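You operate a simulated robot arm through the tools that you are given. There is no shell and no other tool. Be economical: measure what you need, move in short steps, check, and stop when the job is done.

You run a simulated robot arm. Do the job below in one go: nothing can be reset, and whatever is moved stays where it is left.

## Task
Empty the wicker basket, line it and nest the green tin in it.
Fine: the old walnuts go into the brown carton for returns; stand the basket back; the pink tissue goes under the tin; leave the red tin.

The check looks at the end state, three seconds after you hand in, the way a careful person would. Anything else that was tipped, shoved, dropped, spilled or broken makes it a failure.

## Robot
A 7-joint arm with a two-finger parallel gripper on a trunk, on a base that drives. Base frame: it is fixed to the floor where the robot stands at the start and does not move with it; the origin is under the middle of the robot, x ahead of it, y to its left, z up; the surface under the hand at the start is at about z = 90. Readings come in cm, degrees, newtons and seconds.
With the tool pointing down near the work surface it reaches from about 48 to 92 cm from the robot's upright axis, wherever it stands. Its first joint turns from -115.0 to 115.0 degrees. Places, roughly: basket [50, 0, 90]. Payload 3.91 kg.
Tool frame: the origin (TCP) lies between the finger pads and is the grasp point; the fingertips stand 3 cm ahead of it; z points along the fingers, y is the line along which they close. The gripper opens to 11 cm. The fingers are 2 cm wide and 1 cm thick; the gripper's body (4.8 by 11.2 cm) begins 5.5 cm behind the TCP.
Orientation is that of the tool frame in the base frame, as [roll, pitch, yaw] about the fixed x, y, z axes, in that order (R = Rz(yaw) Ry(pitch) Rx(roll)). With the fingers straight down and closing along the base's y, the tool's x points along the base's -x, its y along +y and its z along -z.

## Interface
- The arm moves only by the tool play_rows. Its argument "increments" is a list of rows, each an object (a shift or turn left out is 0, a gripper value left out holds the last) with "travel": the shift along the tool's x, y, z in units of 25 mm (1.0 is 25 mm), a list of three; "turn": the turn, a rotation vector about the tool's x, y, z in units of 8 degrees (1.0 is 8 degrees), a list of three. In form: [{"travel": [tx, ty, tz], "turn": [rx, ry, rz]}, ...]. A call has 1 to 10 rows; each row shifts and turns the commanded pose from where the row before left it, along the tool's axes as they then stand. "hand" is the gripper command, from -1 (shut) to 1 (fully open), values between in proportion, set as the call begins (left out, the last holds). A call with a number of a shift or a turn outside -1 to 1 is refused whole. Each row takes 0.2 s and may step no farther than 5 cm and 8.6 degrees from the row before; otherwise, or with a gripper value out of range, the whole call is refused. A pose out of reach is approached as far as the arm can. The call stops where the force on the tool passes 40 N (or 10 N more than at its start, if that is more) or the arm is blocked; 0.2 s more then pass. Each finger travels about 15.3 cm/s and halts on what it meets, pressing with about 36 N; the grip force reading is that of the motor and also rises with nothing between the fingers. The clock runs only during rows and for 0.2 s after the last one: add rows that do not move to give the fingers time. It gives the time, the measured TCP pose, the force on the tool (base axes), the opening and the grip force at its end, in the units of the frame above (readings bear some noise), with the torque about the TCP (base axes, N m) and any sound that the robot's microphone picked up.
- Cameras (640 x 400 px; columns grow to the right, rows downward): "scene" is now at [21.98, 16.2, 144.03]; the picture's right is [-0.50, -0.87, 0.00], its down [-0.48, 0.28, -0.83] and it looks along [0.72, -0.42, -0.56] (base axes); focal length 214 px, centre (320, 200). "wrist" rides on the gripper at [7.2, 1.7, -10.3] in the tool frame; the picture's right is [-0.23, 0.97, 0.00], its down [-0.76, -0.18, -0.62] and it looks along [-0.61, -0.14, 0.78] (tool axes); focal length 222 px, centre (320, 200). There is no depth. A picture from a camera that has moved, and an enlarged one, comes with that camera's place and axes in the base frame and with its lens.
- get_image(camera): a new picture of that camera. No time passes.
- slide_trunk(by): slides the trunk up (or, below 0, down) by that many cm; the arm and the scene camera ride with it, the base frame stays. It gives what a move gives, with no picture.
- steer(legs): drives the robot by 1 to 6 legs, each [ahead, left, turn to the left] in cm, cm and degrees, along the robot's own axes; the way and the turn of a leg run together, so that a leg with both is an arc; at most 150 cm and 180 degrees a leg. The arm and the cameras ride along, it lands a little off, and it stops where it bumps. It gives what a move gives.
- turn_head(pan, tilt): turns the head with the scene camera to pan (to the left, within 80 degrees either way) and tilt (down, from -29 to 69), counted from straight ahead of the robot. It gives what a move gives.
- inspect(camera, box): a new picture of the part [left, top, right, bottom] of that camera's present view, enlarged. No time passes.
- hand_in(): hands the job in; it is judged then, once.

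Go step by step. Nothing tells you exact positions but the pictures and the camera data: compare them with the known pose of the tool, close in by small moves and look again before you grip or let go. The budget is 120 turns and 82 pictures, counting those below and the enlarged ones. Unless the task says otherwise, let go and move clear before handing in, and close with one line.

The tools are called after ">>>" as a command line: name --argument value ..., lists and objects as JSON in quotes. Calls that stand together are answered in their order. play_rows: Moves the arm, as the interface text tells. Its arguments: {"type":"object","properties":{"increments":{"type":"array","items":{"type":"object","properties":{"travel":{"type":"array","items":{"type":"number"}},"turn":{"type":"array","items":{"type":"number"}}}}},"hand":{"type":"number"}},"required":["increments"]} The other tools are called the same way: slide_trunk (by) slides the trunk up or down; steer (legs) drives the base; turn_head (pan, tilt) turns the head that bears the scene camera; get_image (camera) takes a picture; inspect (camera, box) takes an enlarged picture of a part of a camera's view; hand_in () hands the job in.

At the start:

```text
clock: 0.0
position: [66.54, -4.87, 138.55]
tcp_rot: [180.0, 0.0, -180.0]
ft_force: [-0.6, 0.1, 0.0]
ft_torque: [0.03, 0.03, 0.0]
finger_gap: 10.98
grip_force: 0.1
trunk travel left (down, up): [-77.5, 21.5]
robot x, y, heading: [0.39, -0.06, -0.1]
head pan, tilt: [-30.0, 33.7]
```

scene: 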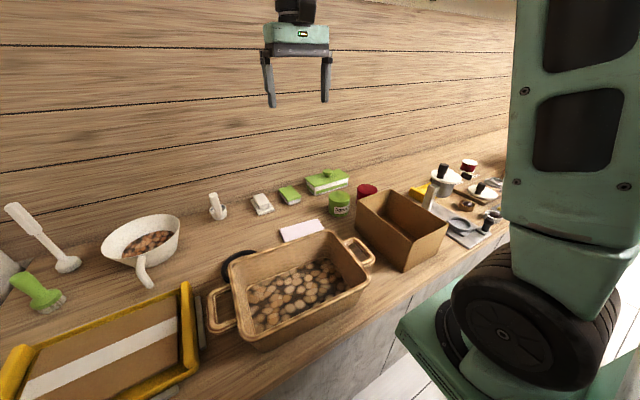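
wrist: 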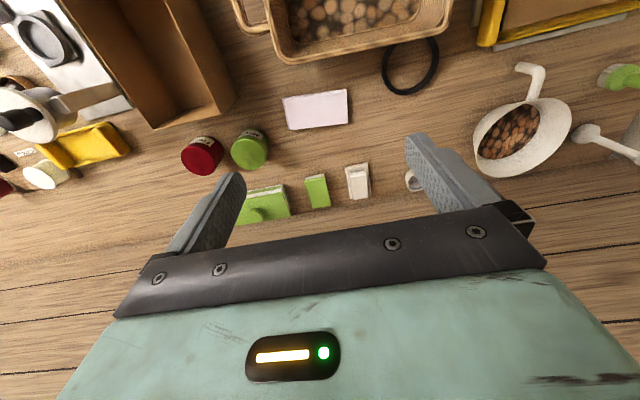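

I see the basket full of walnuts, with the brown carton to its right and the pink tissue and the green and red tins behind. I'll look at it all closer before moving.

>>> inspect --camera "scene" --box '[190, 170, 390, 360]'

>>> inspect --camera "scene" --box '[270, 140, 510, 290]'

>>> inspect --camera "wrist" --box '[0, 0, 640, 230]'

```text
2.11 times, centred on (290, 265) of scene
camera zoom: at [21.98, 16.2, 144.03], right [-0.5, -0.87, 0.0], down [-0.48, 0.28, -0.83], along [0.72, -0.42, -0.56], focal length 452 px, centre (383, 63)
```

zoom: 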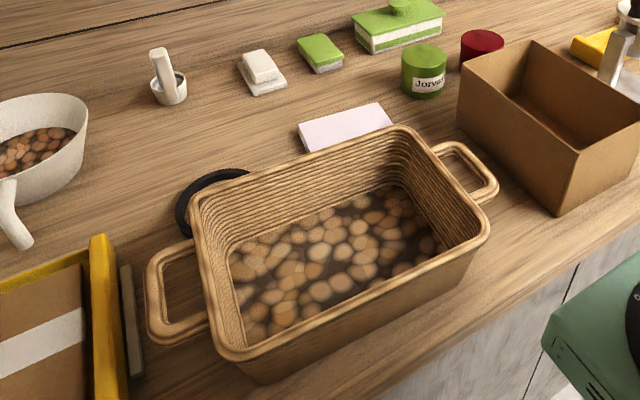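

```text
2.67 times, centred on (390, 215) of scene
camera zoom: at [21.98, 16.2, 144.03], right [-0.5, -0.87, 0.0], down [-0.48, 0.28, -0.83], along [0.72, -0.42, -0.56], focal length 572 px, centre (133, 160)
```

zoom: 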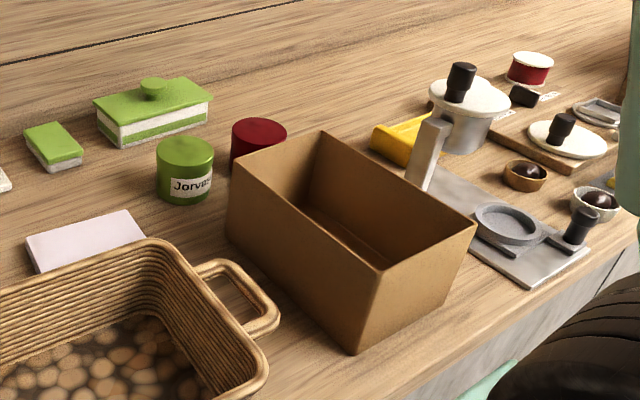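

```text
1.00 times, centred on (320, 115) of wrist (not enlarged: the box is as wide or as high as the picture)
camera zoom: at [59.21, -3.19, 148.74], right [0.23, 0.97, 0.0], down [0.76, -0.18, 0.62], along [0.61, -0.14, -0.78], focal length 222 px, centre (320, 285)
```

zoom: 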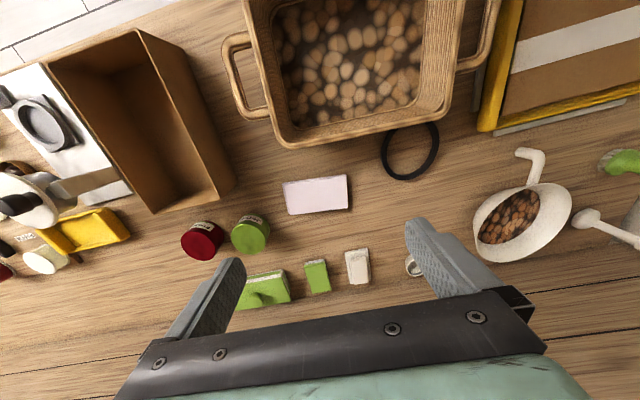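

The basket's rim stands about 10 cm up, spans about x 44–64, y −10–18, and has a loop handle at each short end. The carton is about x 45–68, y −26 to −42. I plan to take the left (+y) handle, so I bring the hand above it to look closely.

>>> play_rows --hand 0.0 --increments '[{"travel": [0.48, 1, 0.5]}, {"travel": [0.48, 1, 0.5]}, {"travel": [0.48, 1, 0.5]}, {"travel": [0.48, 1, 0.5]}, {"travel": [0.48, 1, 0.5]}, {"travel": [0.48, 1, 0.5]}, {"travel": [0.48, 1, 0.5]}, {"travel": [0.48, 1, 0.5]}, {"travel": [0.48, 1, 0.5]}, {"travel": [0.48, 1, 0.5], "turn": [0, 0, 0.57]}]'

>>> get_image --camera "wrist"

>>> turn_head --pan 10 --tilt 50

>>> get_image --camera "scene"

```text
clock: 2.2
position: [54.47, 20.16, 126.09]
tcp_rot: [-179.9, 0.0, 175.4]
ft_force: [0.5, 0.0, -0.4]
ft_torque: [0.02, 0.02, -0.03]
finger_gap: 5.52
grip_force: 0.1
trunk travel left (down, up): [-77.5, 21.5]
robot x, y, heading: [0.19, -0.24, -0.1]
head pan, tilt: [-30.0, 33.7]
```

```text
76 pictures are left
camera wrist: at [47.31, 22.44, 136.34], right [0.3, 0.95, 0.0], down [0.75, -0.24, 0.62], along [0.59, -0.19, -0.78], focal length 222 px, centre (320, 200)
```

wrist: 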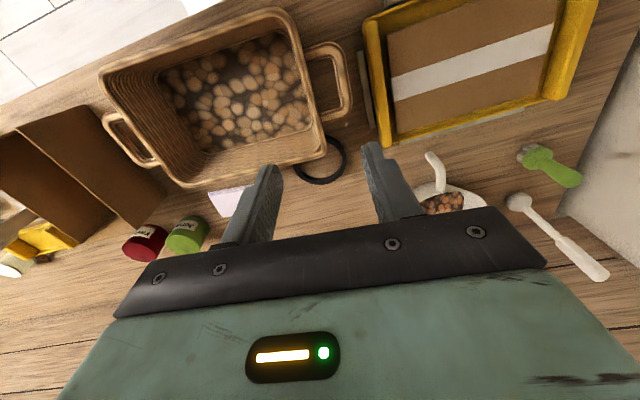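

```text
clock: 3.3
position: [54.41, 20.17, 126.08]
tcp_rot: [-180.0, 0.1, 175.4]
ft_force: [0.6, -0.9, 0.1]
ft_torque: [0.01, -0.01, -0.03]
finger_gap: 5.48
grip_force: 0.1
trunk travel left (down, up): [-77.5, 21.5]
robot x, y, heading: [-0.05, 0.04, -0.2]
head pan, tilt: [10.0, 50.0]
```

```text
75 pictures are left
camera scene: at [21.88, 21.97, 141.67], right [0.17, -0.98, 0.0], down [-0.75, -0.13, -0.64], along [0.63, 0.11, -0.77], focal length 214 px, centre (320, 200)
```

scene: 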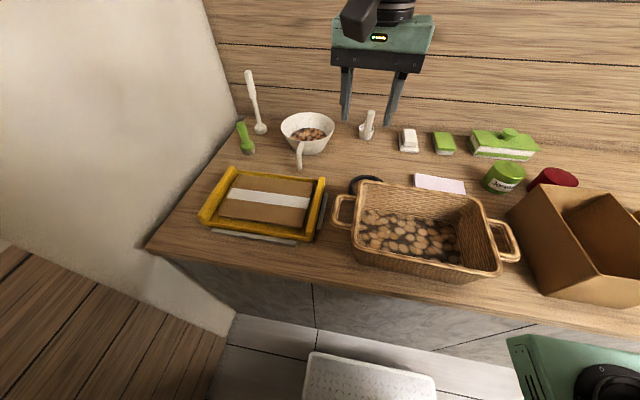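

I now have the handle in view from two sides. I'll enlarge both views to read its shape and height.

>>> inspect --camera "scene" --box '[310, 160, 470, 290]'

>>> inspect --camera "wrist" --box '[260, 0, 420, 170]'

```text
3.08 times, centred on (390, 225) of scene
camera zoom: at [21.88, 21.97, 141.67], right [0.17, -0.98, 0.0], down [-0.75, -0.13, -0.64], along [0.63, 0.11, -0.77], focal length 660 px, centre (105, 123)
```

zoom: 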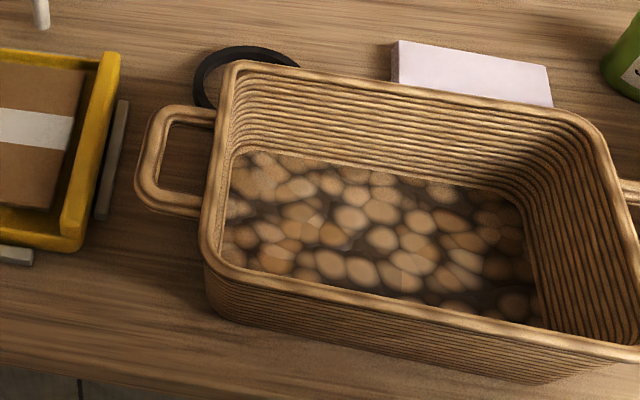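

```text
2.35 times, centred on (340, 85) of wrist
camera zoom: at [47.33, 22.44, 136.36], right [0.3, 0.95, 0.0], down [0.75, -0.24, 0.62], along [0.59, -0.19, -0.78], focal length 523 px, centre (273, 471)
```

zoom: 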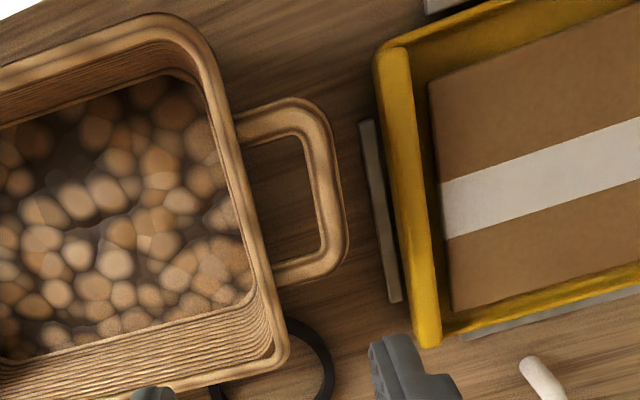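

The handle's outer bar is centred at about (54.3, 23.8, 99), about 2 cm thick, with a gap of about 4 cm to the wall. I'll lean the hand so the inner finger passes through the loop and braces against the end wall. First I go to a stand-off above it.

>>> play_rows --hand -0.22 --increments '[{"travel": [0.04, 0.49, 0.93]}, {"travel": [0.04, 0.49, 0.93]}, {"travel": [0.04, 0.49, 0.93]}, {"travel": [0.04, 0.49, 0.93]}, {"travel": [0.04, 0.49, 0.93]}, {"travel": [0.04, 0.49, 0.93]}, {"travel": [0.04, 0.49, 0.93]}, {"turn": [1, 0, 0]}, {"turn": [1, 0, 0]}, {"turn": [1, 0, 0]}]'

>>> get_image --camera "wrist"

>>> inspect --camera "scene" --box '[250, 60, 490, 290]'

```text
clock: 5.5
position: [54.43, 28.57, 109.94]
tcp_rot: [-155.9, -0.1, 175.3]
ft_force: [-1.4, -0.9, 0.2]
ft_torque: [0.02, -0.01, 0.01]
finger_gap: 4.29
grip_force: 0.1
trunk travel left (down, up): [-77.5, 21.5]
robot x, y, heading: [0.07, 0.11, -0.3]
head pan, tilt: [10.0, 50.0]
```

```text
72 pictures are left
camera wrist: at [47.65, 34.96, 118.5], right [0.3, 0.87, -0.4], down [0.77, 0.03, 0.64], along [0.57, -0.5, -0.66], focal length 222 px, centre (320, 200)
```

wrist: 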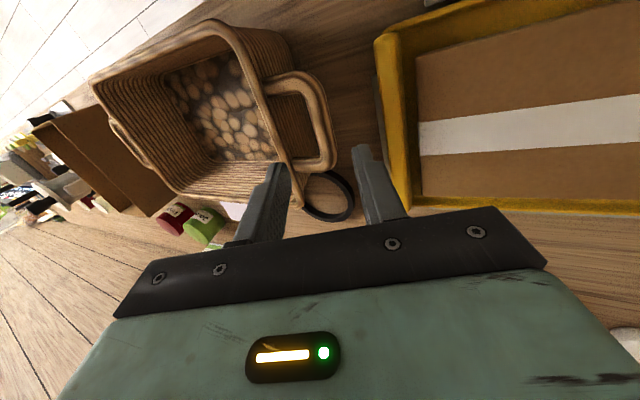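

```text
1.74 times, centred on (370, 175) of scene
camera zoom: at [21.88, 21.93, 141.68], right [0.17, -0.98, 0.0], down [-0.75, -0.13, -0.64], along [0.63, 0.11, -0.77], focal length 373 px, centre (233, 244)
```

zoom: 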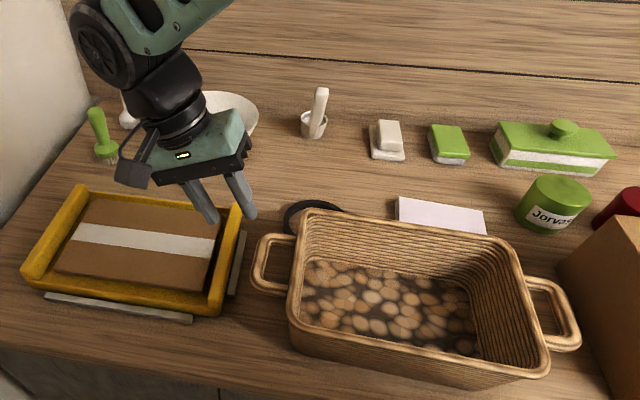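

The hand is lined up on the lean axis. I advance most of the way along the fingers and look again.

>>> play_rows --increments '[{"travel": [0, 0, 0.9]}, {"travel": [0, 0, 0.9]}, {"travel": [0, 0, 0.9]}, {"travel": [0, 0, 0.9]}]'

>>> get_image --camera "wrist"

>>> inspect --camera "scene" --box '[270, 100, 430, 270]'

```text
clock: 6.5
position: [54.06, 25.11, 101.48]
tcp_rot: [-156.0, 0.1, 175.5]
ft_force: [0.4, 0.2, -0.2]
ft_torque: [0.0, 0.04, 0.02]
finger_gap: 4.27
grip_force: 0.1
trunk travel left (down, up): [-77.5, 21.5]
robot x, y, heading: [0.25, -0.26, 0.1]
head pan, tilt: [10.0, 50.0]
```

```text
70 pictures are left
camera wrist: at [47.23, 31.47, 110.2], right [0.3, 0.87, -0.4], down [0.77, 0.03, 0.64], along [0.57, -0.49, -0.66], focal length 222 px, centre (320, 200)
```

wrist: 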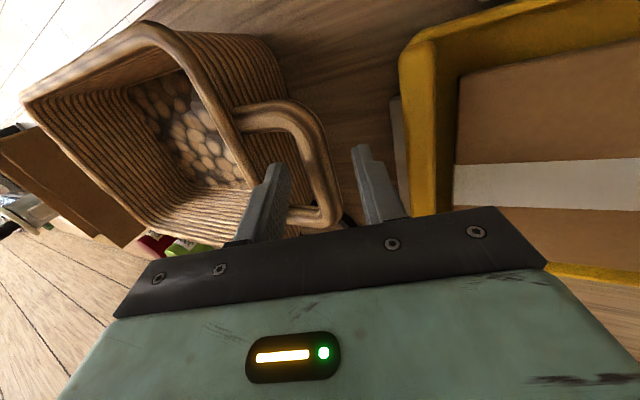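

```text
2.35 times, centred on (350, 185) of scene
camera zoom: at [21.87, 21.98, 141.67], right [0.17, -0.98, 0.0], down [-0.75, -0.13, -0.64], along [0.63, 0.11, -0.77], focal length 505 px, centre (249, 235)
```

zoom: 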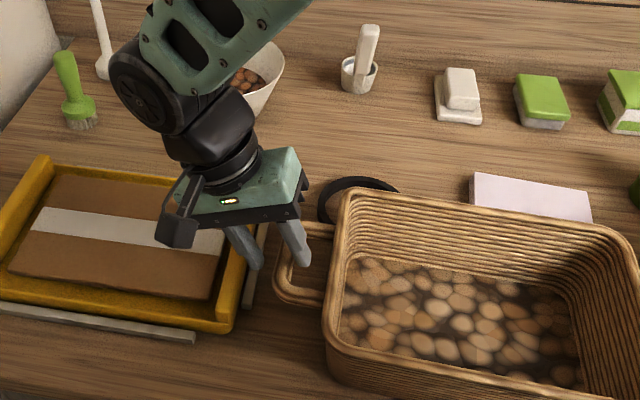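

The inner fingertip is over the loop's opening and the outer one is just outside the bar. I go in the remaining 5.5 cm.

>>> play_rows --increments '[{"travel": [0, 0, 0.55]}, {"travel": [0, 0, 0.55]}, {"travel": [0, 0, 0.55]}, {"travel": [0, 0, 0.55]}]'

>>> get_image --camera "wrist"

>>> inspect --camera "scene" --box '[270, 100, 430, 270]'

```text
clock: 7.5
position: [53.99, 23.02, 96.56]
tcp_rot: [-155.9, 0.0, 175.4]
ft_force: [0.3, -0.4, -0.4]
ft_torque: [0.02, 0.02, 0.01]
finger_gap: 4.31
grip_force: 0.1
trunk travel left (down, up): [-77.5, 21.5]
robot x, y, heading: [-0.24, -0.14, -0.0]
head pan, tilt: [10.0, 50.0]
```

```text
68 pictures are left
camera wrist: at [47.21, 29.25, 105.19], right [0.3, 0.87, -0.4], down [0.77, 0.03, 0.64], along [0.57, -0.49, -0.66], focal length 222 px, centre (320, 200)
```

wrist: 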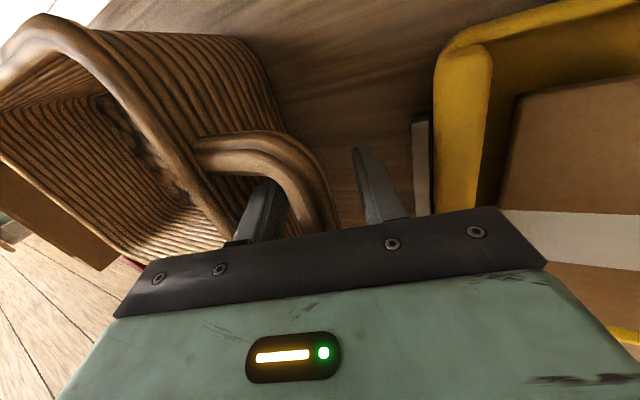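

```text
2.35 times, centred on (350, 185) of scene
camera zoom: at [21.87, 21.98, 141.67], right [0.17, -0.98, 0.0], down [-0.75, -0.13, -0.64], along [0.63, 0.11, -0.77], focal length 505 px, centre (249, 235)
```

zoom: 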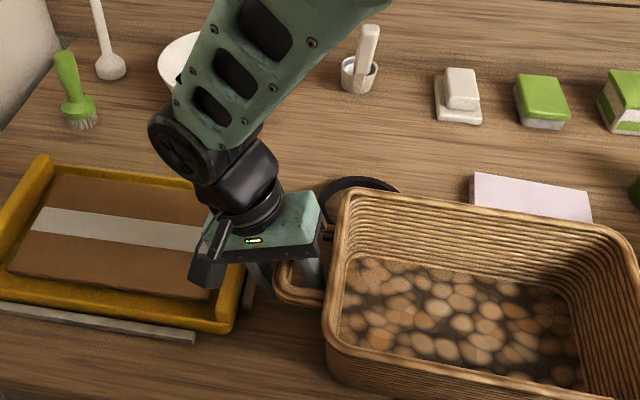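

The bar is between the fingers with the inner finger through the loop. I close the hand.

>>> play_rows --hand -1 --increments '[{}, {}, {}, {}]'

>>> get_image --camera "wrist"

```text
clock: 8.5
position: [53.99, 22.87, 96.59]
tcp_rot: [-155.9, 0.0, 175.5]
ft_force: [0.7, -1.8, 5.1]
ft_torque: [0.04, 0.64, 0.38]
finger_gap: 1.95
grip_force: 36.1
trunk travel left (down, up): [-77.5, 21.5]
robot x, y, heading: [0.03, -0.12, 0.1]
head pan, tilt: [10.0, 50.0]
```

```text
66 pictures are left
camera wrist: at [47.24, 29.23, 105.22], right [0.3, 0.87, -0.4], down [0.77, 0.03, 0.64], along [0.57, -0.49, -0.66], focal length 222 px, centre (320, 200)
```

wrist: 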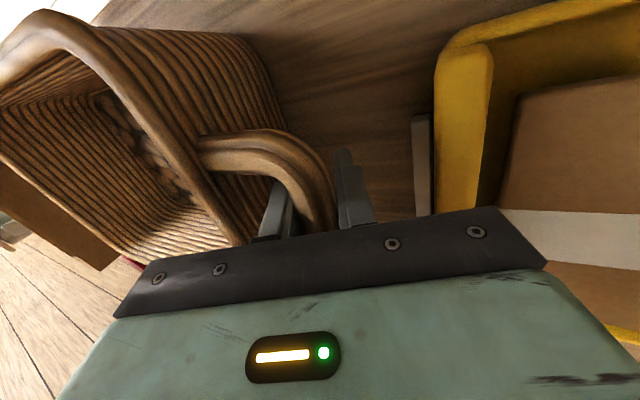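

The bar is gripped (1.95 cm, 36 N). I lift 3 cm straight up to learn the weight and how far it sags.

>>> play_rows --increments '[{"travel": [0, -0.2, -0.46]}, {"travel": [0, -0.2, -0.46]}, {"travel": [0, -0.1, -0.23]}, {}]'

>>> get_image --camera "scene"

```text
clock: 9.5
position: [54.05, 22.86, 99.67]
tcp_rot: [-156.0, 0.0, 175.5]
ft_force: [-0.7, 0.2, -1.3]
ft_torque: [-0.03, 0.17, 0.1]
finger_gap: 1.95
grip_force: 36.2
trunk travel left (down, up): [-77.5, 21.5]
robot x, y, heading: [0.15, -0.01, -0.3]
head pan, tilt: [10.0, 50.0]
```

```text
65 pictures are left
camera scene: at [21.89, 21.99, 141.67], right [0.17, -0.98, 0.0], down [-0.75, -0.13, -0.64], along [0.63, 0.11, -0.77], focal length 214 px, centre (320, 200)
```

scene: 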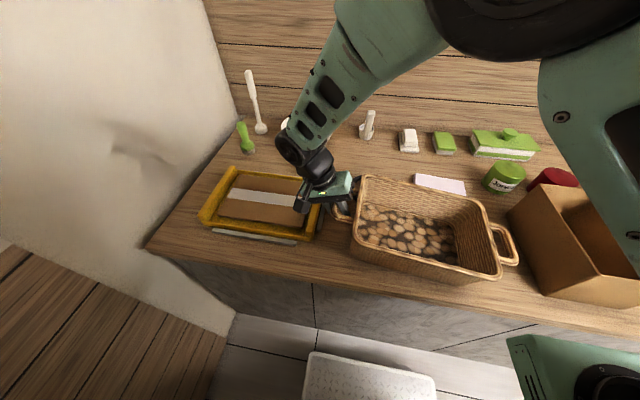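

The force barely changed, so I check whether the handle rose with the fingers.

>>> inspect --camera "scene" --box '[280, 150, 540, 300]'

>>> get_image --camera "wrist"

```text
2.46 times, centred on (410, 225) of scene
camera zoom: at [21.89, 21.99, 141.67], right [0.17, -0.98, 0.0], down [-0.75, -0.13, -0.64], along [0.63, 0.11, -0.77], focal length 528 px, centre (98, 138)
```

zoom: 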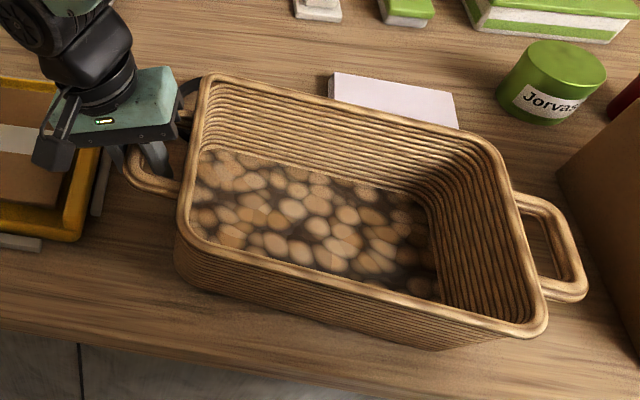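

```text
63 pictures are left
camera wrist: at [47.26, 29.14, 108.27], right [0.3, 0.87, -0.4], down [0.77, 0.03, 0.64], along [0.57, -0.49, -0.66], focal length 222 px, centre (320, 200)
```

wrist: 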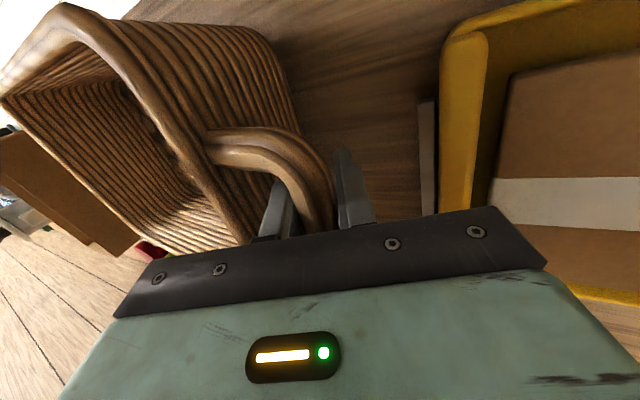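

The handle rose with the hand and the load is light. I lift 4 cm more to see whether the far end leaves the table.

>>> play_rows --increments '[{"travel": [0, -0.16, -0.37]}, {"travel": [0, -0.16, -0.37]}, {"travel": [0, -0.16, -0.37]}, {"travel": [0, -0.16, -0.37]}, {}]'

>>> inspect --camera "scene" --box '[280, 150, 540, 300]'

```text
clock: 10.7
position: [54.04, 22.8, 103.53]
tcp_rot: [-156.0, 0.0, 175.4]
ft_force: [-1.0, -1.1, -0.9]
ft_torque: [0.03, 0.23, -0.12]
finger_gap: 1.95
grip_force: 35.7
trunk travel left (down, up): [-77.5, 21.5]
robot x, y, heading: [-0.0, 0.14, -0.0]
head pan, tilt: [10.0, 50.0]
```

```text
2.46 times, centred on (410, 225) of scene
camera zoom: at [21.89, 21.98, 141.67], right [0.17, -0.98, 0.0], down [-0.75, -0.13, -0.64], along [0.63, 0.11, -0.77], focal length 528 px, centre (98, 138)
```

zoom: 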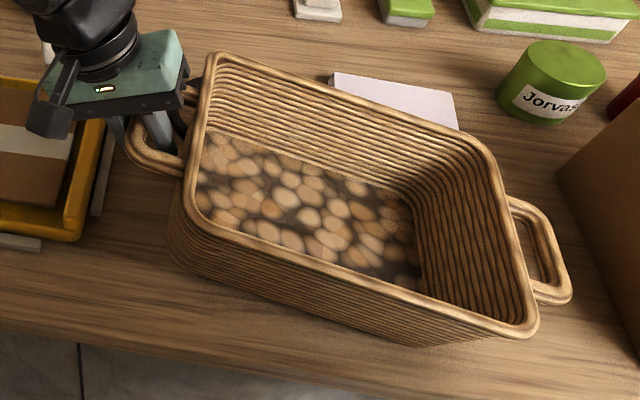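

Tilt is about 13° and all walnuts stay in place. I lift another 4 cm.

>>> play_rows --increments '[{"travel": [0, -0.16, -0.37]}, {"travel": [0, -0.16, -0.37]}, {"travel": [0, -0.16, -0.37]}, {"travel": [0, -0.16, -0.37]}, {}]'

>>> inspect --camera "scene" --box '[280, 150, 540, 300]'

```text
clock: 11.9
position: [53.94, 22.86, 107.73]
tcp_rot: [-156.0, 0.0, 175.5]
ft_force: [0.6, -0.3, -1.6]
ft_torque: [0.05, 0.03, 0.03]
finger_gap: 1.94
grip_force: 36.2
trunk travel left (down, up): [-77.5, 21.5]
robot x, y, heading: [0.14, -0.05, -0.1]
head pan, tilt: [10.0, 50.0]
```

```text
2.46 times, centred on (410, 225) of scene
camera zoom: at [21.89, 21.98, 141.67], right [0.17, -0.98, 0.0], down [-0.75, -0.13, -0.64], along [0.63, 0.11, -0.77], focal length 528 px, centre (98, 138)
```

zoom: 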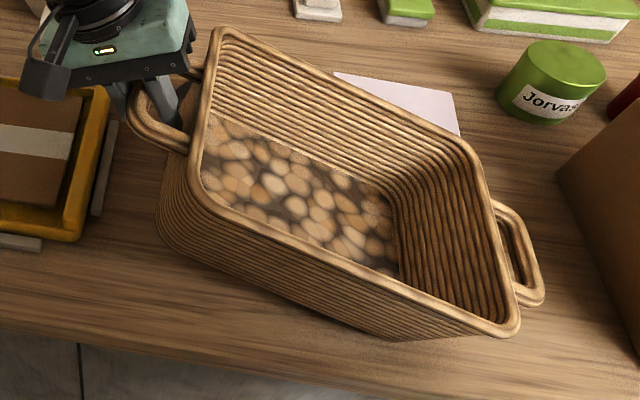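

I look along the hand to see how near the inner finger is to the basket wall.

>>> inspect --camera "wrist" --box '[80, 40, 440, 260]'

>>> inspect --camera "scene" --box '[300, 160, 400, 230]'

```text
1.78 times, centred on (260, 150) of wrist
camera zoom: at [47.13, 29.17, 116.29], right [0.3, 0.87, -0.4], down [0.77, 0.03, 0.64], along [0.57, -0.49, -0.66], focal length 395 px, centre (427, 289)
```

zoom: 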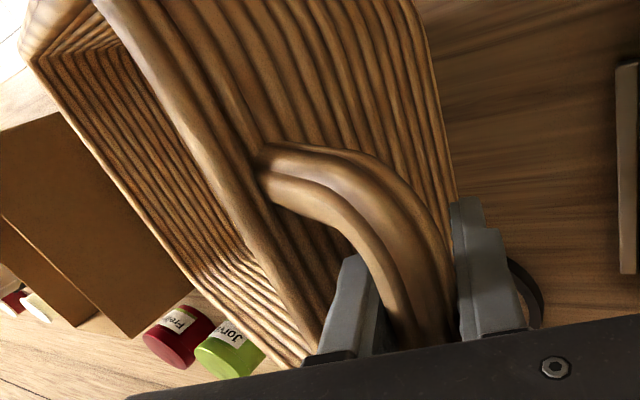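

```text
5.71 times, centred on (350, 195) of scene
camera zoom: at [21.89, 21.98, 141.67], right [0.17, -0.98, 0.0], down [-0.75, -0.13, -0.64], along [0.63, 0.11, -0.77], focal length 1226 px, centre (149, 229)
```

zoom: 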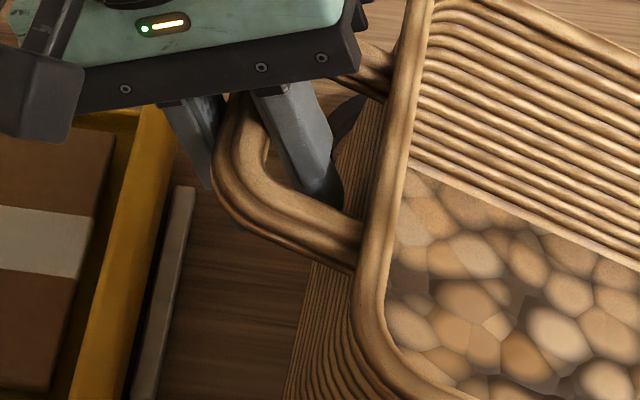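

The inner finger is almost on the wall. I lean the hand 8° more to engage the brace and then lift 5 cm.

>>> play_rows --increments '[{"turn": [0.5, 0, 0]}, {"turn": [0.5, 0, 0]}, {"travel": [0, -0.21, -0.34]}, {"travel": [0, -0.21, -0.34]}, {"travel": [0, -0.21, -0.34]}, {"travel": [0, -0.21, -0.34]}, {"travel": [0, -0.21, -0.34]}, {}]'

>>> get_image --camera "scene"

```text
clock: 13.7
position: [53.99, 22.99, 112.65]
tcp_rot: [-148.1, 0.0, 175.4]
ft_force: [0.5, 0.4, -3.0]
ft_torque: [0.51, -0.02, 0.03]
finger_gap: 1.93
grip_force: 35.4
trunk travel left (down, up): [-77.5, 21.5]
robot x, y, heading: [-0.05, -0.01, -0.2]
head pan, tilt: [10.0, 50.0]
```

```text
58 pictures are left
camera scene: at [21.89, 21.98, 141.66], right [0.17, -0.98, 0.0], down [-0.75, -0.13, -0.64], along [0.63, 0.11, -0.77], focal length 214 px, centre (320, 200)
```

scene: 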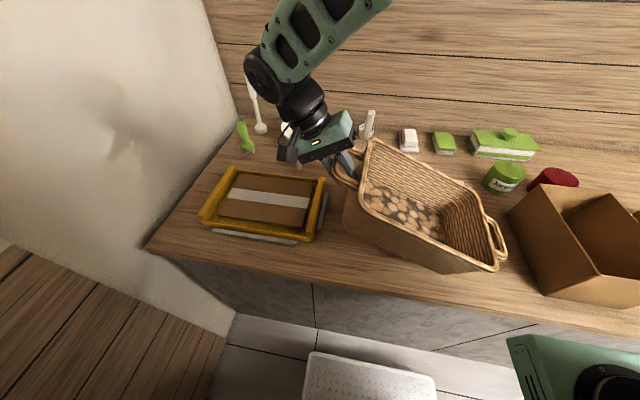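

The brace engaged: force 3 N and torque 0.5 N m, so the whole load seems light. I lift 2 cm more to confirm the true weight.

>>> play_rows --increments '[{"travel": [0, -0.21, -0.34]}, {"travel": [0, -0.21, -0.34]}, {}, {}]'

>>> inspect --camera "scene" --box '[310, 100, 550, 300]'

```text
clock: 14.7
position: [53.93, 22.85, 114.63]
tcp_rot: [-147.9, 0.0, 175.4]
ft_force: [0.7, 0.0, -3.5]
ft_torque: [0.53, 0.01, 0.0]
finger_gap: 1.94
grip_force: 36.1
trunk travel left (down, up): [-77.5, 21.5]
robot x, y, heading: [0.05, 0.11, -0.3]
head pan, tilt: [10.0, 50.0]
```

```text
2.00 times, centred on (430, 200) of scene
camera zoom: at [21.89, 21.98, 141.66], right [0.17, -0.98, 0.0], down [-0.75, -0.13, -0.64], along [0.63, 0.11, -0.77], focal length 429 px, centre (100, 200)
```

zoom: 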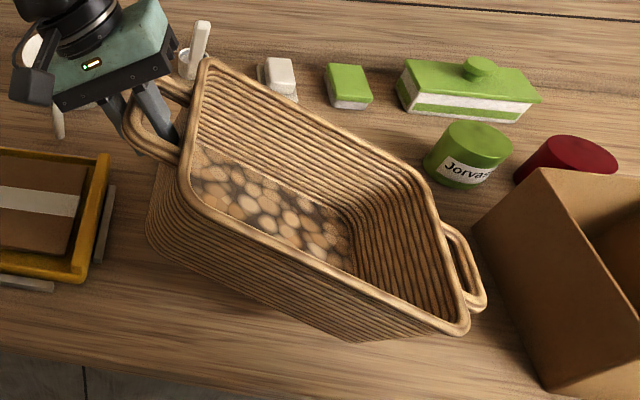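

The basket (about 0.35 kg) now hangs fully held with everything inside, tilted about 25° toward the carton. I raise the trunk 14 cm and then drive 25 cm right to bring its low end over the carton.

>>> slide_trunk --by 14

>>> steer --legs '[[0, -12, 0], [0, -13, 0]]'

>>> turn_head --pan -15 --tilt 40

>>> get_image --camera "scene"

```text
clock: 16.3
position: [54.0, 23.08, 128.48]
tcp_rot: [-148.0, 0.0, 175.5]
ft_force: [0.6, -0.3, -3.4]
ft_torque: [0.5, 0.0, -0.01]
finger_gap: 1.95
grip_force: 36.1
trunk travel left (down, up): [-91.5, 7.5]
robot x, y, heading: [-0.28, -0.04, 0.0]
head pan, tilt: [10.0, 50.0]
```

```text
clock: 18.5
position: [54.01, -2.13, 128.68]
tcp_rot: [-147.9, 0.0, 175.4]
ft_force: [-0.5, -0.1, -3.4]
ft_torque: [0.52, -0.03, 0.02]
finger_gap: 1.92
grip_force: 36.6
trunk travel left (down, up): [-91.5, 7.5]
robot x, y, heading: [-0.06, -25.24, 0.0]
head pan, tilt: [10.0, 50.0]
```

```text
clock: 19.4
position: [54.07, -2.28, 128.69]
tcp_rot: [-148.1, 0.0, 175.3]
ft_force: [0.4, -0.2, -2.9]
ft_torque: [0.51, -0.01, 0.01]
finger_gap: 1.94
grip_force: 35.7
trunk travel left (down, up): [-91.5, 7.5]
robot x, y, heading: [0.25, -25.12, -0.1]
head pan, tilt: [-15.0, 40.0]
```

```text
56 pictures are left
camera scene: at [22.55, -6.68, 157.08], right [-0.26, -0.97, 0.0], down [-0.62, 0.17, -0.77], along [0.74, -0.2, -0.64], focal length 214 px, centre (320, 200)
```

scene: 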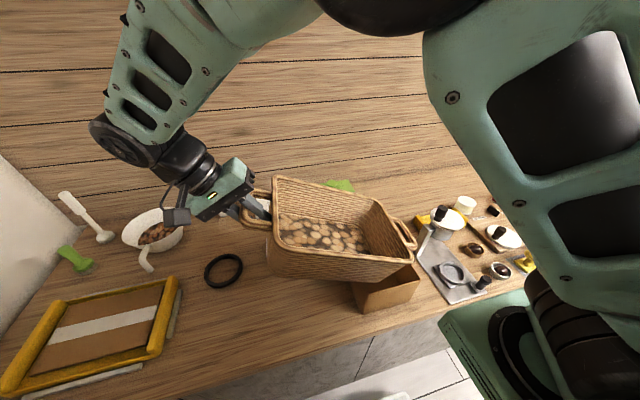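

The basket's low end is over the carton, about 10 cm above its rim. I begin tilting about that low rim edge, 25° first.

>>> play_rows --increments '[{"travel": [0, -0.92, -0.61], "turn": [-0.625, 0, 0]}, {"travel": [0, -0.92, -0.61], "turn": [-0.625, 0, 0]}, {"travel": [0, -0.92, -0.61], "turn": [-0.625, 0, 0]}, {"travel": [0, -0.92, -0.61], "turn": [-0.625, 0, 0]}, {"travel": [0, -0.92, -0.61], "turn": [-0.625, 0, 0]}]'

>>> get_image --camera "scene"

```text
clock: 20.6
position: [53.22, -10.14, 139.79]
tcp_rot: [-172.9, -0.1, 175.5]
ft_force: [0.4, 0.2, -3.8]
ft_torque: [0.29, 0.01, 0.0]
finger_gap: 1.92
grip_force: 35.4
trunk travel left (down, up): [-91.5, 7.5]
robot x, y, heading: [0.03, -25.1, 0.0]
head pan, tilt: [-15.0, 40.0]
```

```text
55 pictures are left
camera scene: at [22.56, -6.63, 157.07], right [-0.26, -0.97, 0.0], down [-0.62, 0.17, -0.77], along [0.74, -0.2, -0.64], focal length 214 px, centre (320, 200)
```

scene: 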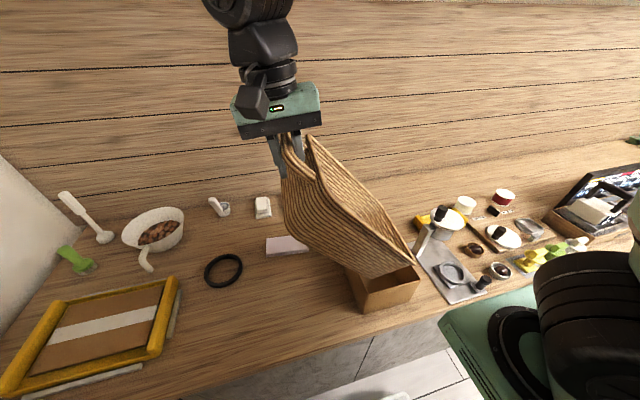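

The walnuts haven't left yet. I shift the low rim 2.5 cm deeper over the carton (+x) and 1.5 cm back, then look before tilting more.

>>> play_rows --increments '[{"travel": [-0.5, 0.3, 0]}, {"travel": [-0.5, 0.3, 0]}, {"travel": [0, -0.92, -0.61], "turn": [-0.625, 0, 0]}, {"travel": [0, -0.92, -0.61], "turn": [-0.625, 0, 0]}, {}]'

>>> inspect --camera "scene" --box '[220, 80, 460, 320]'

>>> get_image --camera "wrist"

```text
clock: 21.8
position: [55.72, -12.92, 143.01]
tcp_rot: [176.9, 0.0, 175.5]
ft_force: [0.0, -0.8, -3.0]
ft_torque: [0.24, 0.0, 0.01]
finger_gap: 1.96
grip_force: 35.7
trunk travel left (down, up): [-91.5, 7.5]
robot x, y, heading: [-0.07, -25.49, 0.0]
head pan, tilt: [-15.0, 40.0]
```

```text
1.67 times, centred on (340, 200) of scene
camera zoom: at [22.53, -6.71, 157.09], right [-0.26, -0.97, 0.0], down [-0.62, 0.17, -0.77], along [0.74, -0.2, -0.64], focal length 358 px, centre (287, 200)
```

zoom: 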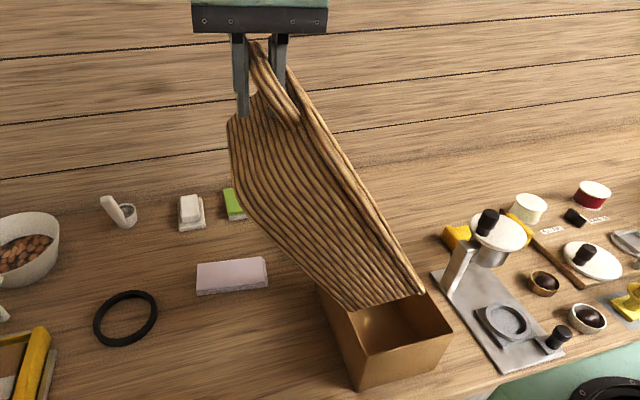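

```text
53 pictures are left
camera wrist: at [48.62, -11.24, 153.43], right [0.3, 0.95, 0.05], down [0.74, -0.27, 0.61], along [0.6, -0.15, -0.79], focal length 222 px, centre (320, 200)
```

wrist: 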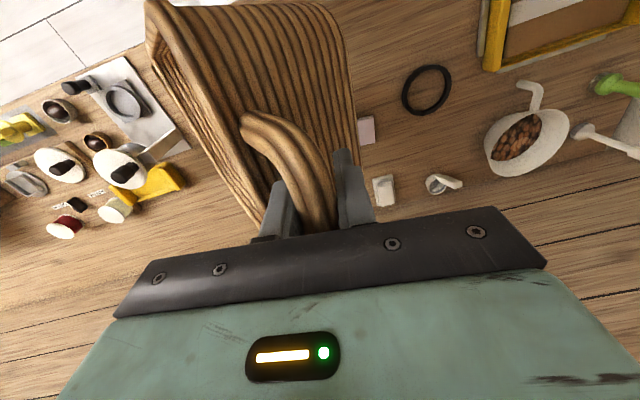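

The low rim is squarely over the carton. I tilt a further 15° and check.

>>> play_rows --increments '[{"travel": [0, -0.8, -0.55], "turn": [-0.625, 0, 0]}, {"travel": [0, -0.8, -0.55], "turn": [-0.625, 0, 0]}, {"travel": [0, -0.8, -0.55], "turn": [-0.625, 0, 0]}, {}]'

>>> inspect --camera "scene" --box '[220, 80, 460, 320]'

```text
clock: 22.8
position: [55.22, -19.42, 146.37]
tcp_rot: [161.9, 0.1, 175.5]
ft_force: [0.2, -0.4, -3.4]
ft_torque: [0.05, 0.01, 0.02]
finger_gap: 1.94
grip_force: 35.7
trunk travel left (down, up): [-91.5, 7.5]
robot x, y, heading: [-0.25, -25.07, 0.1]
head pan, tilt: [-15.0, 40.0]
```

```text
1.67 times, centred on (340, 200) of scene
camera zoom: at [22.54, -6.71, 157.08], right [-0.26, -0.97, 0.0], down [-0.62, 0.17, -0.77], along [0.74, -0.2, -0.64], focal length 358 px, centre (287, 200)
```

zoom: 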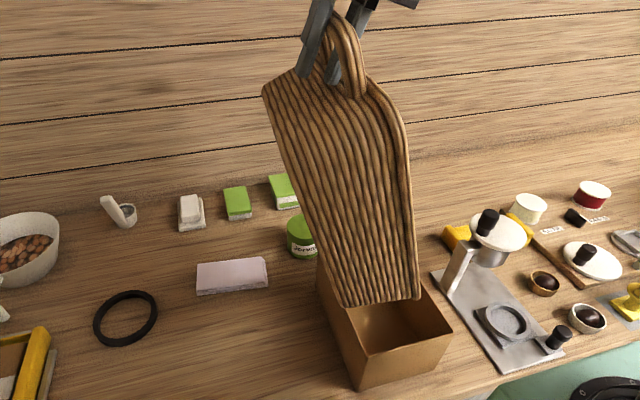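

It now hangs near balance with the rim edge at about y −33, over the carton. I tilt 15° further.

>>> play_rows --increments '[{"travel": [0, -0.85, -0.6], "turn": [-0.625, 0, 0]}, {"travel": [0, -0.85, -0.6], "turn": [-0.625, 0, 0]}, {"travel": [0, -0.85, -0.6], "turn": [-0.625, 0, 0]}, {}, {}]'

>>> inspect --camera "scene" --box '[220, 80, 460, 320]'

```text
clock: 24.0
position: [54.42, -26.97, 148.14]
tcp_rot: [147.0, 0.0, 175.4]
ft_force: [-0.5, -0.4, -3.3]
ft_torque: [-0.08, 0.07, -0.03]
finger_gap: 1.95
grip_force: 35.9
trunk travel left (down, up): [-91.5, 7.5]
robot x, y, heading: [0.01, -25.26, 0.3]
head pan, tilt: [-15.0, 40.0]
```

```text
1.67 times, centred on (340, 200) of scene
camera zoom: at [22.54, -6.7, 157.08], right [-0.26, -0.97, 0.0], down [-0.62, 0.17, -0.77], along [0.74, -0.2, -0.64], focal length 358 px, centre (287, 200)
```

zoom: 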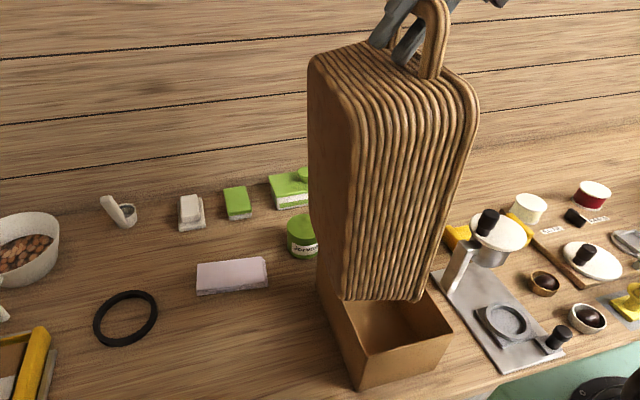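

Basket is upright on end and still holds its load; friction at the grip is holding. I tilt on by 15°.

>>> play_rows --increments '[{"travel": [0, -0.85, -0.6], "turn": [-0.625, 0, 0]}, {"travel": [0, -0.85, -0.6], "turn": [-0.625, 0, 0]}, {"travel": [0, -0.85, -0.6], "turn": [-0.625, 0, 0]}, {}, {}]'

>>> inspect --camera "scene" --box '[220, 80, 460, 320]'

```text
clock: 25.2
position: [54.04, -34.58, 147.7]
tcp_rot: [132.0, 0.1, 175.4]
ft_force: [0.8, 0.0, -2.4]
ft_torque: [-0.21, 0.05, 0.06]
finger_gap: 1.95
grip_force: 36.3
trunk travel left (down, up): [-91.5, 7.5]
robot x, y, heading: [0.04, -25.18, -0.1]
head pan, tilt: [-15.0, 40.0]
```

```text
1.67 times, centred on (340, 200) of scene
camera zoom: at [22.55, -6.7, 157.08], right [-0.26, -0.97, 0.0], down [-0.62, 0.17, -0.77], along [0.74, -0.2, -0.64], focal length 358 px, centre (287, 200)
```

zoom: 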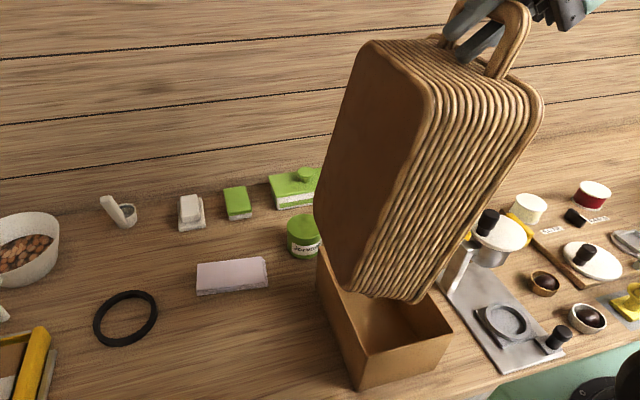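

Load has begun to fall (2.4 N). I tilt 15° further and wait.

>>> play_rows --increments '[{"travel": [0, -0.85, -0.6], "turn": [-0.625, 0, 0]}, {"travel": [0, -0.85, -0.6], "turn": [-0.625, 0, 0]}, {"travel": [0, -0.85, -0.6], "turn": [-0.625, 0, 0]}, {}, {}, {}]'

>>> inspect --camera "scene" --box '[260, 80, 500, 320]'

>>> get_image --camera "wrist"

```text
clock: 26.6
position: [53.37, -42.14, 145.41]
tcp_rot: [117.0, 0.1, 175.4]
ft_force: [-0.1, 0.4, -3.8]
ft_torque: [-0.29, 0.05, -0.01]
finger_gap: 1.92
grip_force: 36.0
trunk travel left (down, up): [-91.5, 7.5]
robot x, y, heading: [-0.47, -25.05, -0.2]
head pan, tilt: [-15.0, 40.0]
```

```text
1.67 times, centred on (380, 200) of scene
camera zoom: at [22.54, -6.7, 157.08], right [-0.26, -0.97, 0.0], down [-0.62, 0.17, -0.77], along [0.74, -0.2, -0.64], focal length 358 px, centre (220, 200)
```

zoom: 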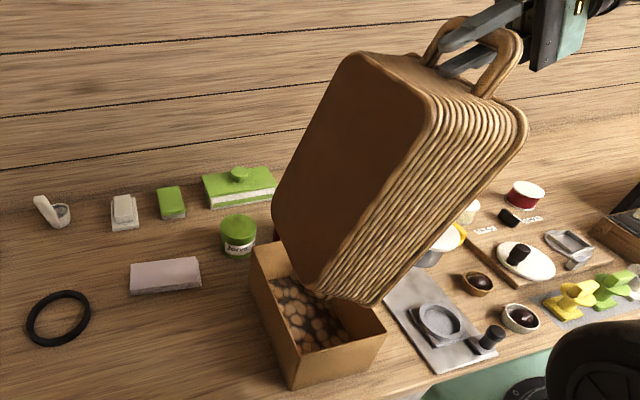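

```text
48 pictures are left
camera wrist: at [45.45, -49.97, 151.5], right [0.26, 0.42, 0.87], down [0.71, -0.69, 0.12], along [0.66, 0.58, -0.48], focal length 222 px, centre (320, 200)
```

wrist: 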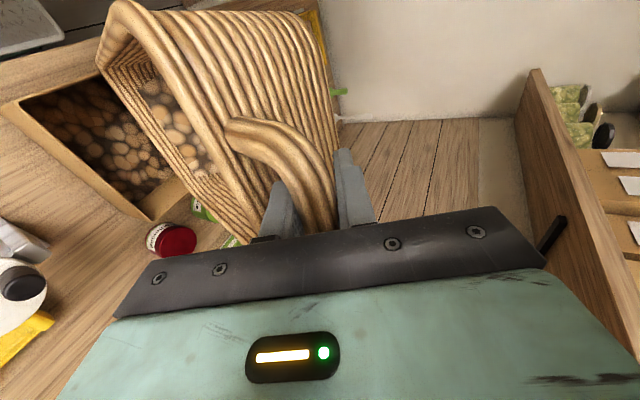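

Walnuts are pouring into the carton; some remain in the basket. I tilt another 15° and wait, then look inside.

>>> play_rows --increments '[{"travel": [0, -0.85, -0.6], "turn": [-0.625, 0, 0]}, {"travel": [0, -0.85, -0.6], "turn": [-0.625, 0, 0]}, {"travel": [0, -0.85, -0.6], "turn": [-0.625, 0, 0]}, {}, {}, {}, {}]'

>>> inspect --camera "scene" --box '[260, 80, 500, 320]'

>>> inspect --camera "wrist" --box '[0, 0, 320, 260]'

```text
clock: 28.2
position: [52.75, -48.63, 141.13]
tcp_rot: [102.0, 0.1, 175.5]
ft_force: [-0.2, 0.4, -2.5]
ft_torque: [-0.25, 0.04, 0.01]
finger_gap: 1.95
grip_force: 35.8
trunk travel left (down, up): [-91.5, 7.5]
robot x, y, heading: [0.13, -25.12, -0.1]
head pan, tilt: [-15.0, 40.0]
```

```text
1.67 times, centred on (380, 200) of scene
camera zoom: at [22.54, -6.7, 157.08], right [-0.26, -0.97, 0.0], down [-0.62, 0.17, -0.77], along [0.74, -0.2, -0.64], focal length 358 px, centre (220, 200)
```

zoom: 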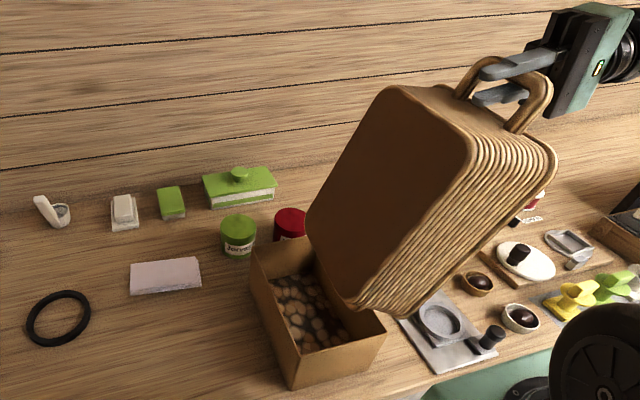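

```text
1.54 times, centred on (160, 130) of wrist
camera zoom: at [44.76, -57.75, 144.88], right [0.24, 0.18, 0.95], down [0.71, -0.7, -0.04], along [0.66, 0.69, -0.3], focal length 342 px, centre (566, 308)
```

zoom: 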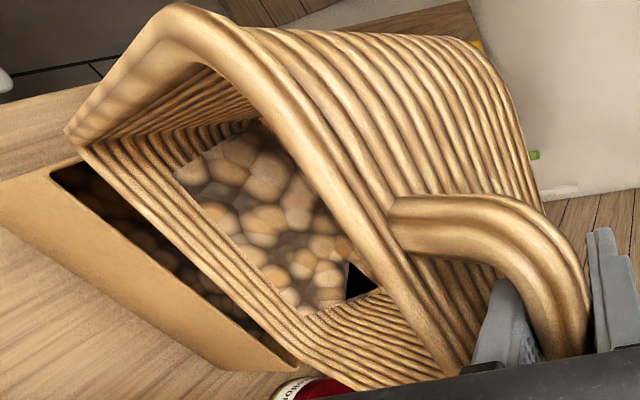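

Most walnuts are in the carton, with some still clinging inside. The rim has drifted, so I shift 2 cm in +x and 3 cm in +y, then tilt 15° more.

>>> play_rows --increments '[{"travel": [-0.4, 0.12, 0.58]}, {"travel": [-0.4, 0.12, 0.58]}, {"travel": [0, -0.92, -0.61], "turn": [-0.625, 0, 0]}, {"travel": [0, -0.92, -0.61], "turn": [-0.625, 0, 0]}, {"travel": [0, -0.92, -0.61], "turn": [-0.625, 0, 0]}, {}, {}, {}, {}]'

>>> inspect --camera "scene" --box '[260, 80, 500, 320]'

>>> inspect --camera "wrist" --box '[0, 0, 320, 260]'

```text
clock: 30.2
position: [54.66, -51.06, 134.89]
tcp_rot: [87.0, 0.0, 175.5]
ft_force: [0.3, 0.7, -1.4]
ft_torque: [0.11, -0.05, 0.15]
finger_gap: 1.95
grip_force: 35.6
trunk travel left (down, up): [-91.5, 7.5]
robot x, y, heading: [-0.24, -25.1, 0.0]
head pan, tilt: [-15.0, 40.0]
```

```text
1.67 times, centred on (380, 200) of scene
camera zoom: at [22.54, -6.69, 157.08], right [-0.26, -0.97, 0.0], down [-0.62, 0.17, -0.77], along [0.74, -0.2, -0.64], focal length 358 px, centre (220, 200)
```

zoom: 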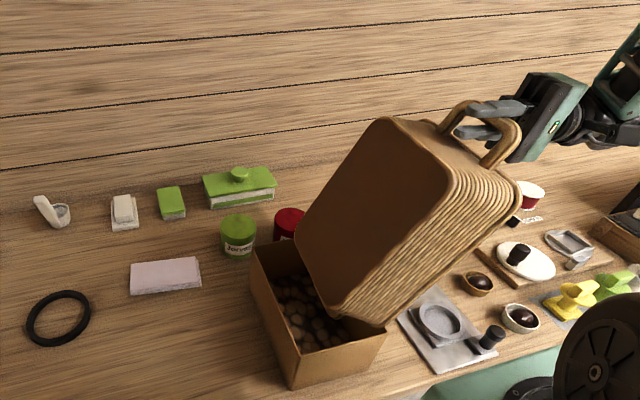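

```text
1.54 times, centred on (160, 130) of wrist
camera zoom: at [46.61, -60.89, 135.92], right [0.22, -0.07, 0.97], down [0.71, -0.67, -0.21], along [0.67, 0.74, -0.1], focal length 342 px, centre (566, 308)
```

zoom: 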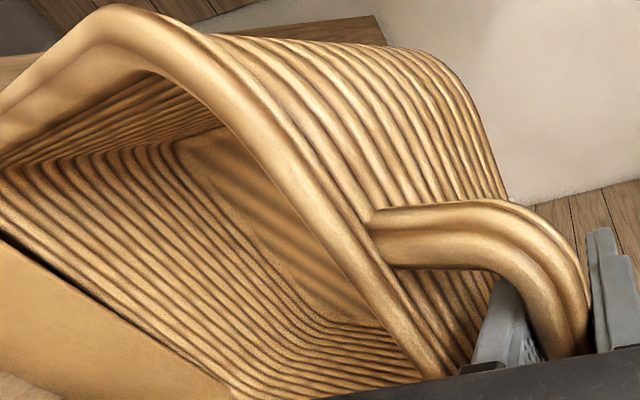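

The basket is empty and all walnuts lie in the carton. The load reading suggests light contact with the carton, so I lift straight up gently.

>>> play_rows --increments '[{"travel": [0, 0.3, 0]}, {"travel": [0, 0.5, 0]}, {"travel": [0, 0.8, 0]}, {"travel": [0, 0.8, 0]}, {"travel": [0, 0.8, 0]}, {}]'

>>> get_image --camera "scene"

```text
clock: 31.6
position: [54.48, -51.7, 142.79]
tcp_rot: [87.0, 0.0, 175.5]
ft_force: [0.1, 0.2, -2.4]
ft_torque: [-0.28, 0.09, 0.01]
finger_gap: 1.93
grip_force: 35.6
trunk travel left (down, up): [-91.5, 7.5]
robot x, y, heading: [0.04, -24.7, 0.0]
head pan, tilt: [-15.0, 40.0]
```

```text
43 pictures are left
camera scene: at [22.53, -6.7, 157.08], right [-0.26, -0.97, 0.0], down [-0.62, 0.17, -0.77], along [0.74, -0.2, -0.64], focal length 214 px, centre (320, 200)
```

scene: 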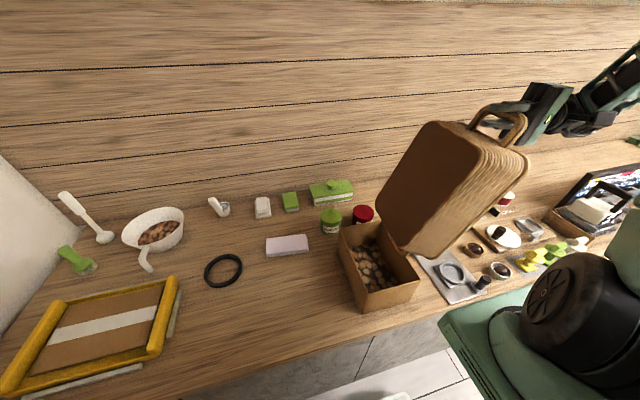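

Carton and its contents look undisturbed. I now swing the basket back by the reverse arc, well above everything.

>>> play_rows --increments '[{"travel": [0, 0.92, 0.61], "turn": [0.625, 0, 0]}, {"travel": [0, 0.92, 0.61], "turn": [0.625, 0, 0]}, {"travel": [0, 0.92, 0.61], "turn": [0.625, 0, 0]}, {"travel": [0, 0.92, 0.61], "turn": [0.625, 0, 0]}, {"travel": [0, 0.92, 0.61], "turn": [0.625, 0, 0]}, {"travel": [0, 0.92, 0.61], "turn": [0.625, 0, 0]}, {"travel": [0, 0.92, 0.61], "turn": [0.625, 0, 0]}, {"travel": [0, 0.92, 0.61], "turn": [0.625, 0, 0]}, {"travel": [0, 0.92, 0.61], "turn": [0.625, 0, 0]}, {"travel": [0, 0.92, 0.61], "turn": [0.625, 0, 0]}]'

>>> play_rows --increments '[{"travel": [0, 0.92, 0.61], "turn": [0.625, 0, 0]}, {"travel": [0, 0.92, 0.61], "turn": [0.625, 0, 0]}, {"travel": [0, 0.92, 0.61], "turn": [0.625, 0, 0]}, {"travel": [0, 0.92, 0.61], "turn": [0.625, 0, 0]}, {"travel": [0, 0.92, 0.61], "turn": [0.625, 0, 0]}, {"travel": [0, 0.92, 0.61], "turn": [0.625, 0, 0]}, {"travel": [0, 0.92, 0.61], "turn": [0.625, 0, 0]}, {"travel": [0, 0.92, 0.61], "turn": [0.625, 0, 0]}, {"travel": [0, 0.92, 0.61], "turn": [0.625, 0, 0]}, {}]'

>>> get_image --camera "scene"

```text
clock: 33.8
position: [56.43, -30.24, 158.97]
tcp_rot: [137.1, 0.0, 175.4]
ft_force: [-0.8, -0.3, -2.6]
ft_torque: [0.23, 0.01, 0.02]
finger_gap: 1.9
grip_force: 35.9
trunk travel left (down, up): [-91.5, 7.5]
robot x, y, heading: [0.17, -25.15, -0.2]
head pan, tilt: [-15.0, 40.0]
```

```text
clock: 36.0
position: [58.18, -6.49, 154.39]
tcp_rot: [-178.0, -0.1, 175.4]
ft_force: [-0.1, 0.4, -3.2]
ft_torque: [0.32, 0.02, 0.01]
finger_gap: 1.95
grip_force: 36.1
trunk travel left (down, up): [-91.5, 7.5]
robot x, y, heading: [-0.0, -25.33, 0.3]
head pan, tilt: [-15.0, 40.0]
```

```text
42 pictures are left
camera scene: at [22.56, -6.66, 157.07], right [-0.26, -0.97, 0.0], down [-0.62, 0.17, -0.77], along [0.74, -0.2, -0.64], focal length 214 px, centre (320, 200)
```

scene: 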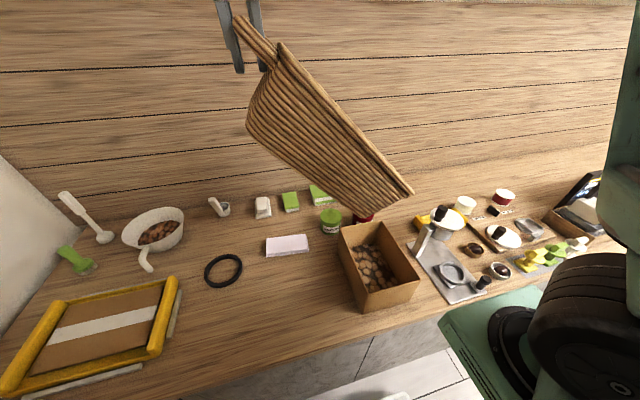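

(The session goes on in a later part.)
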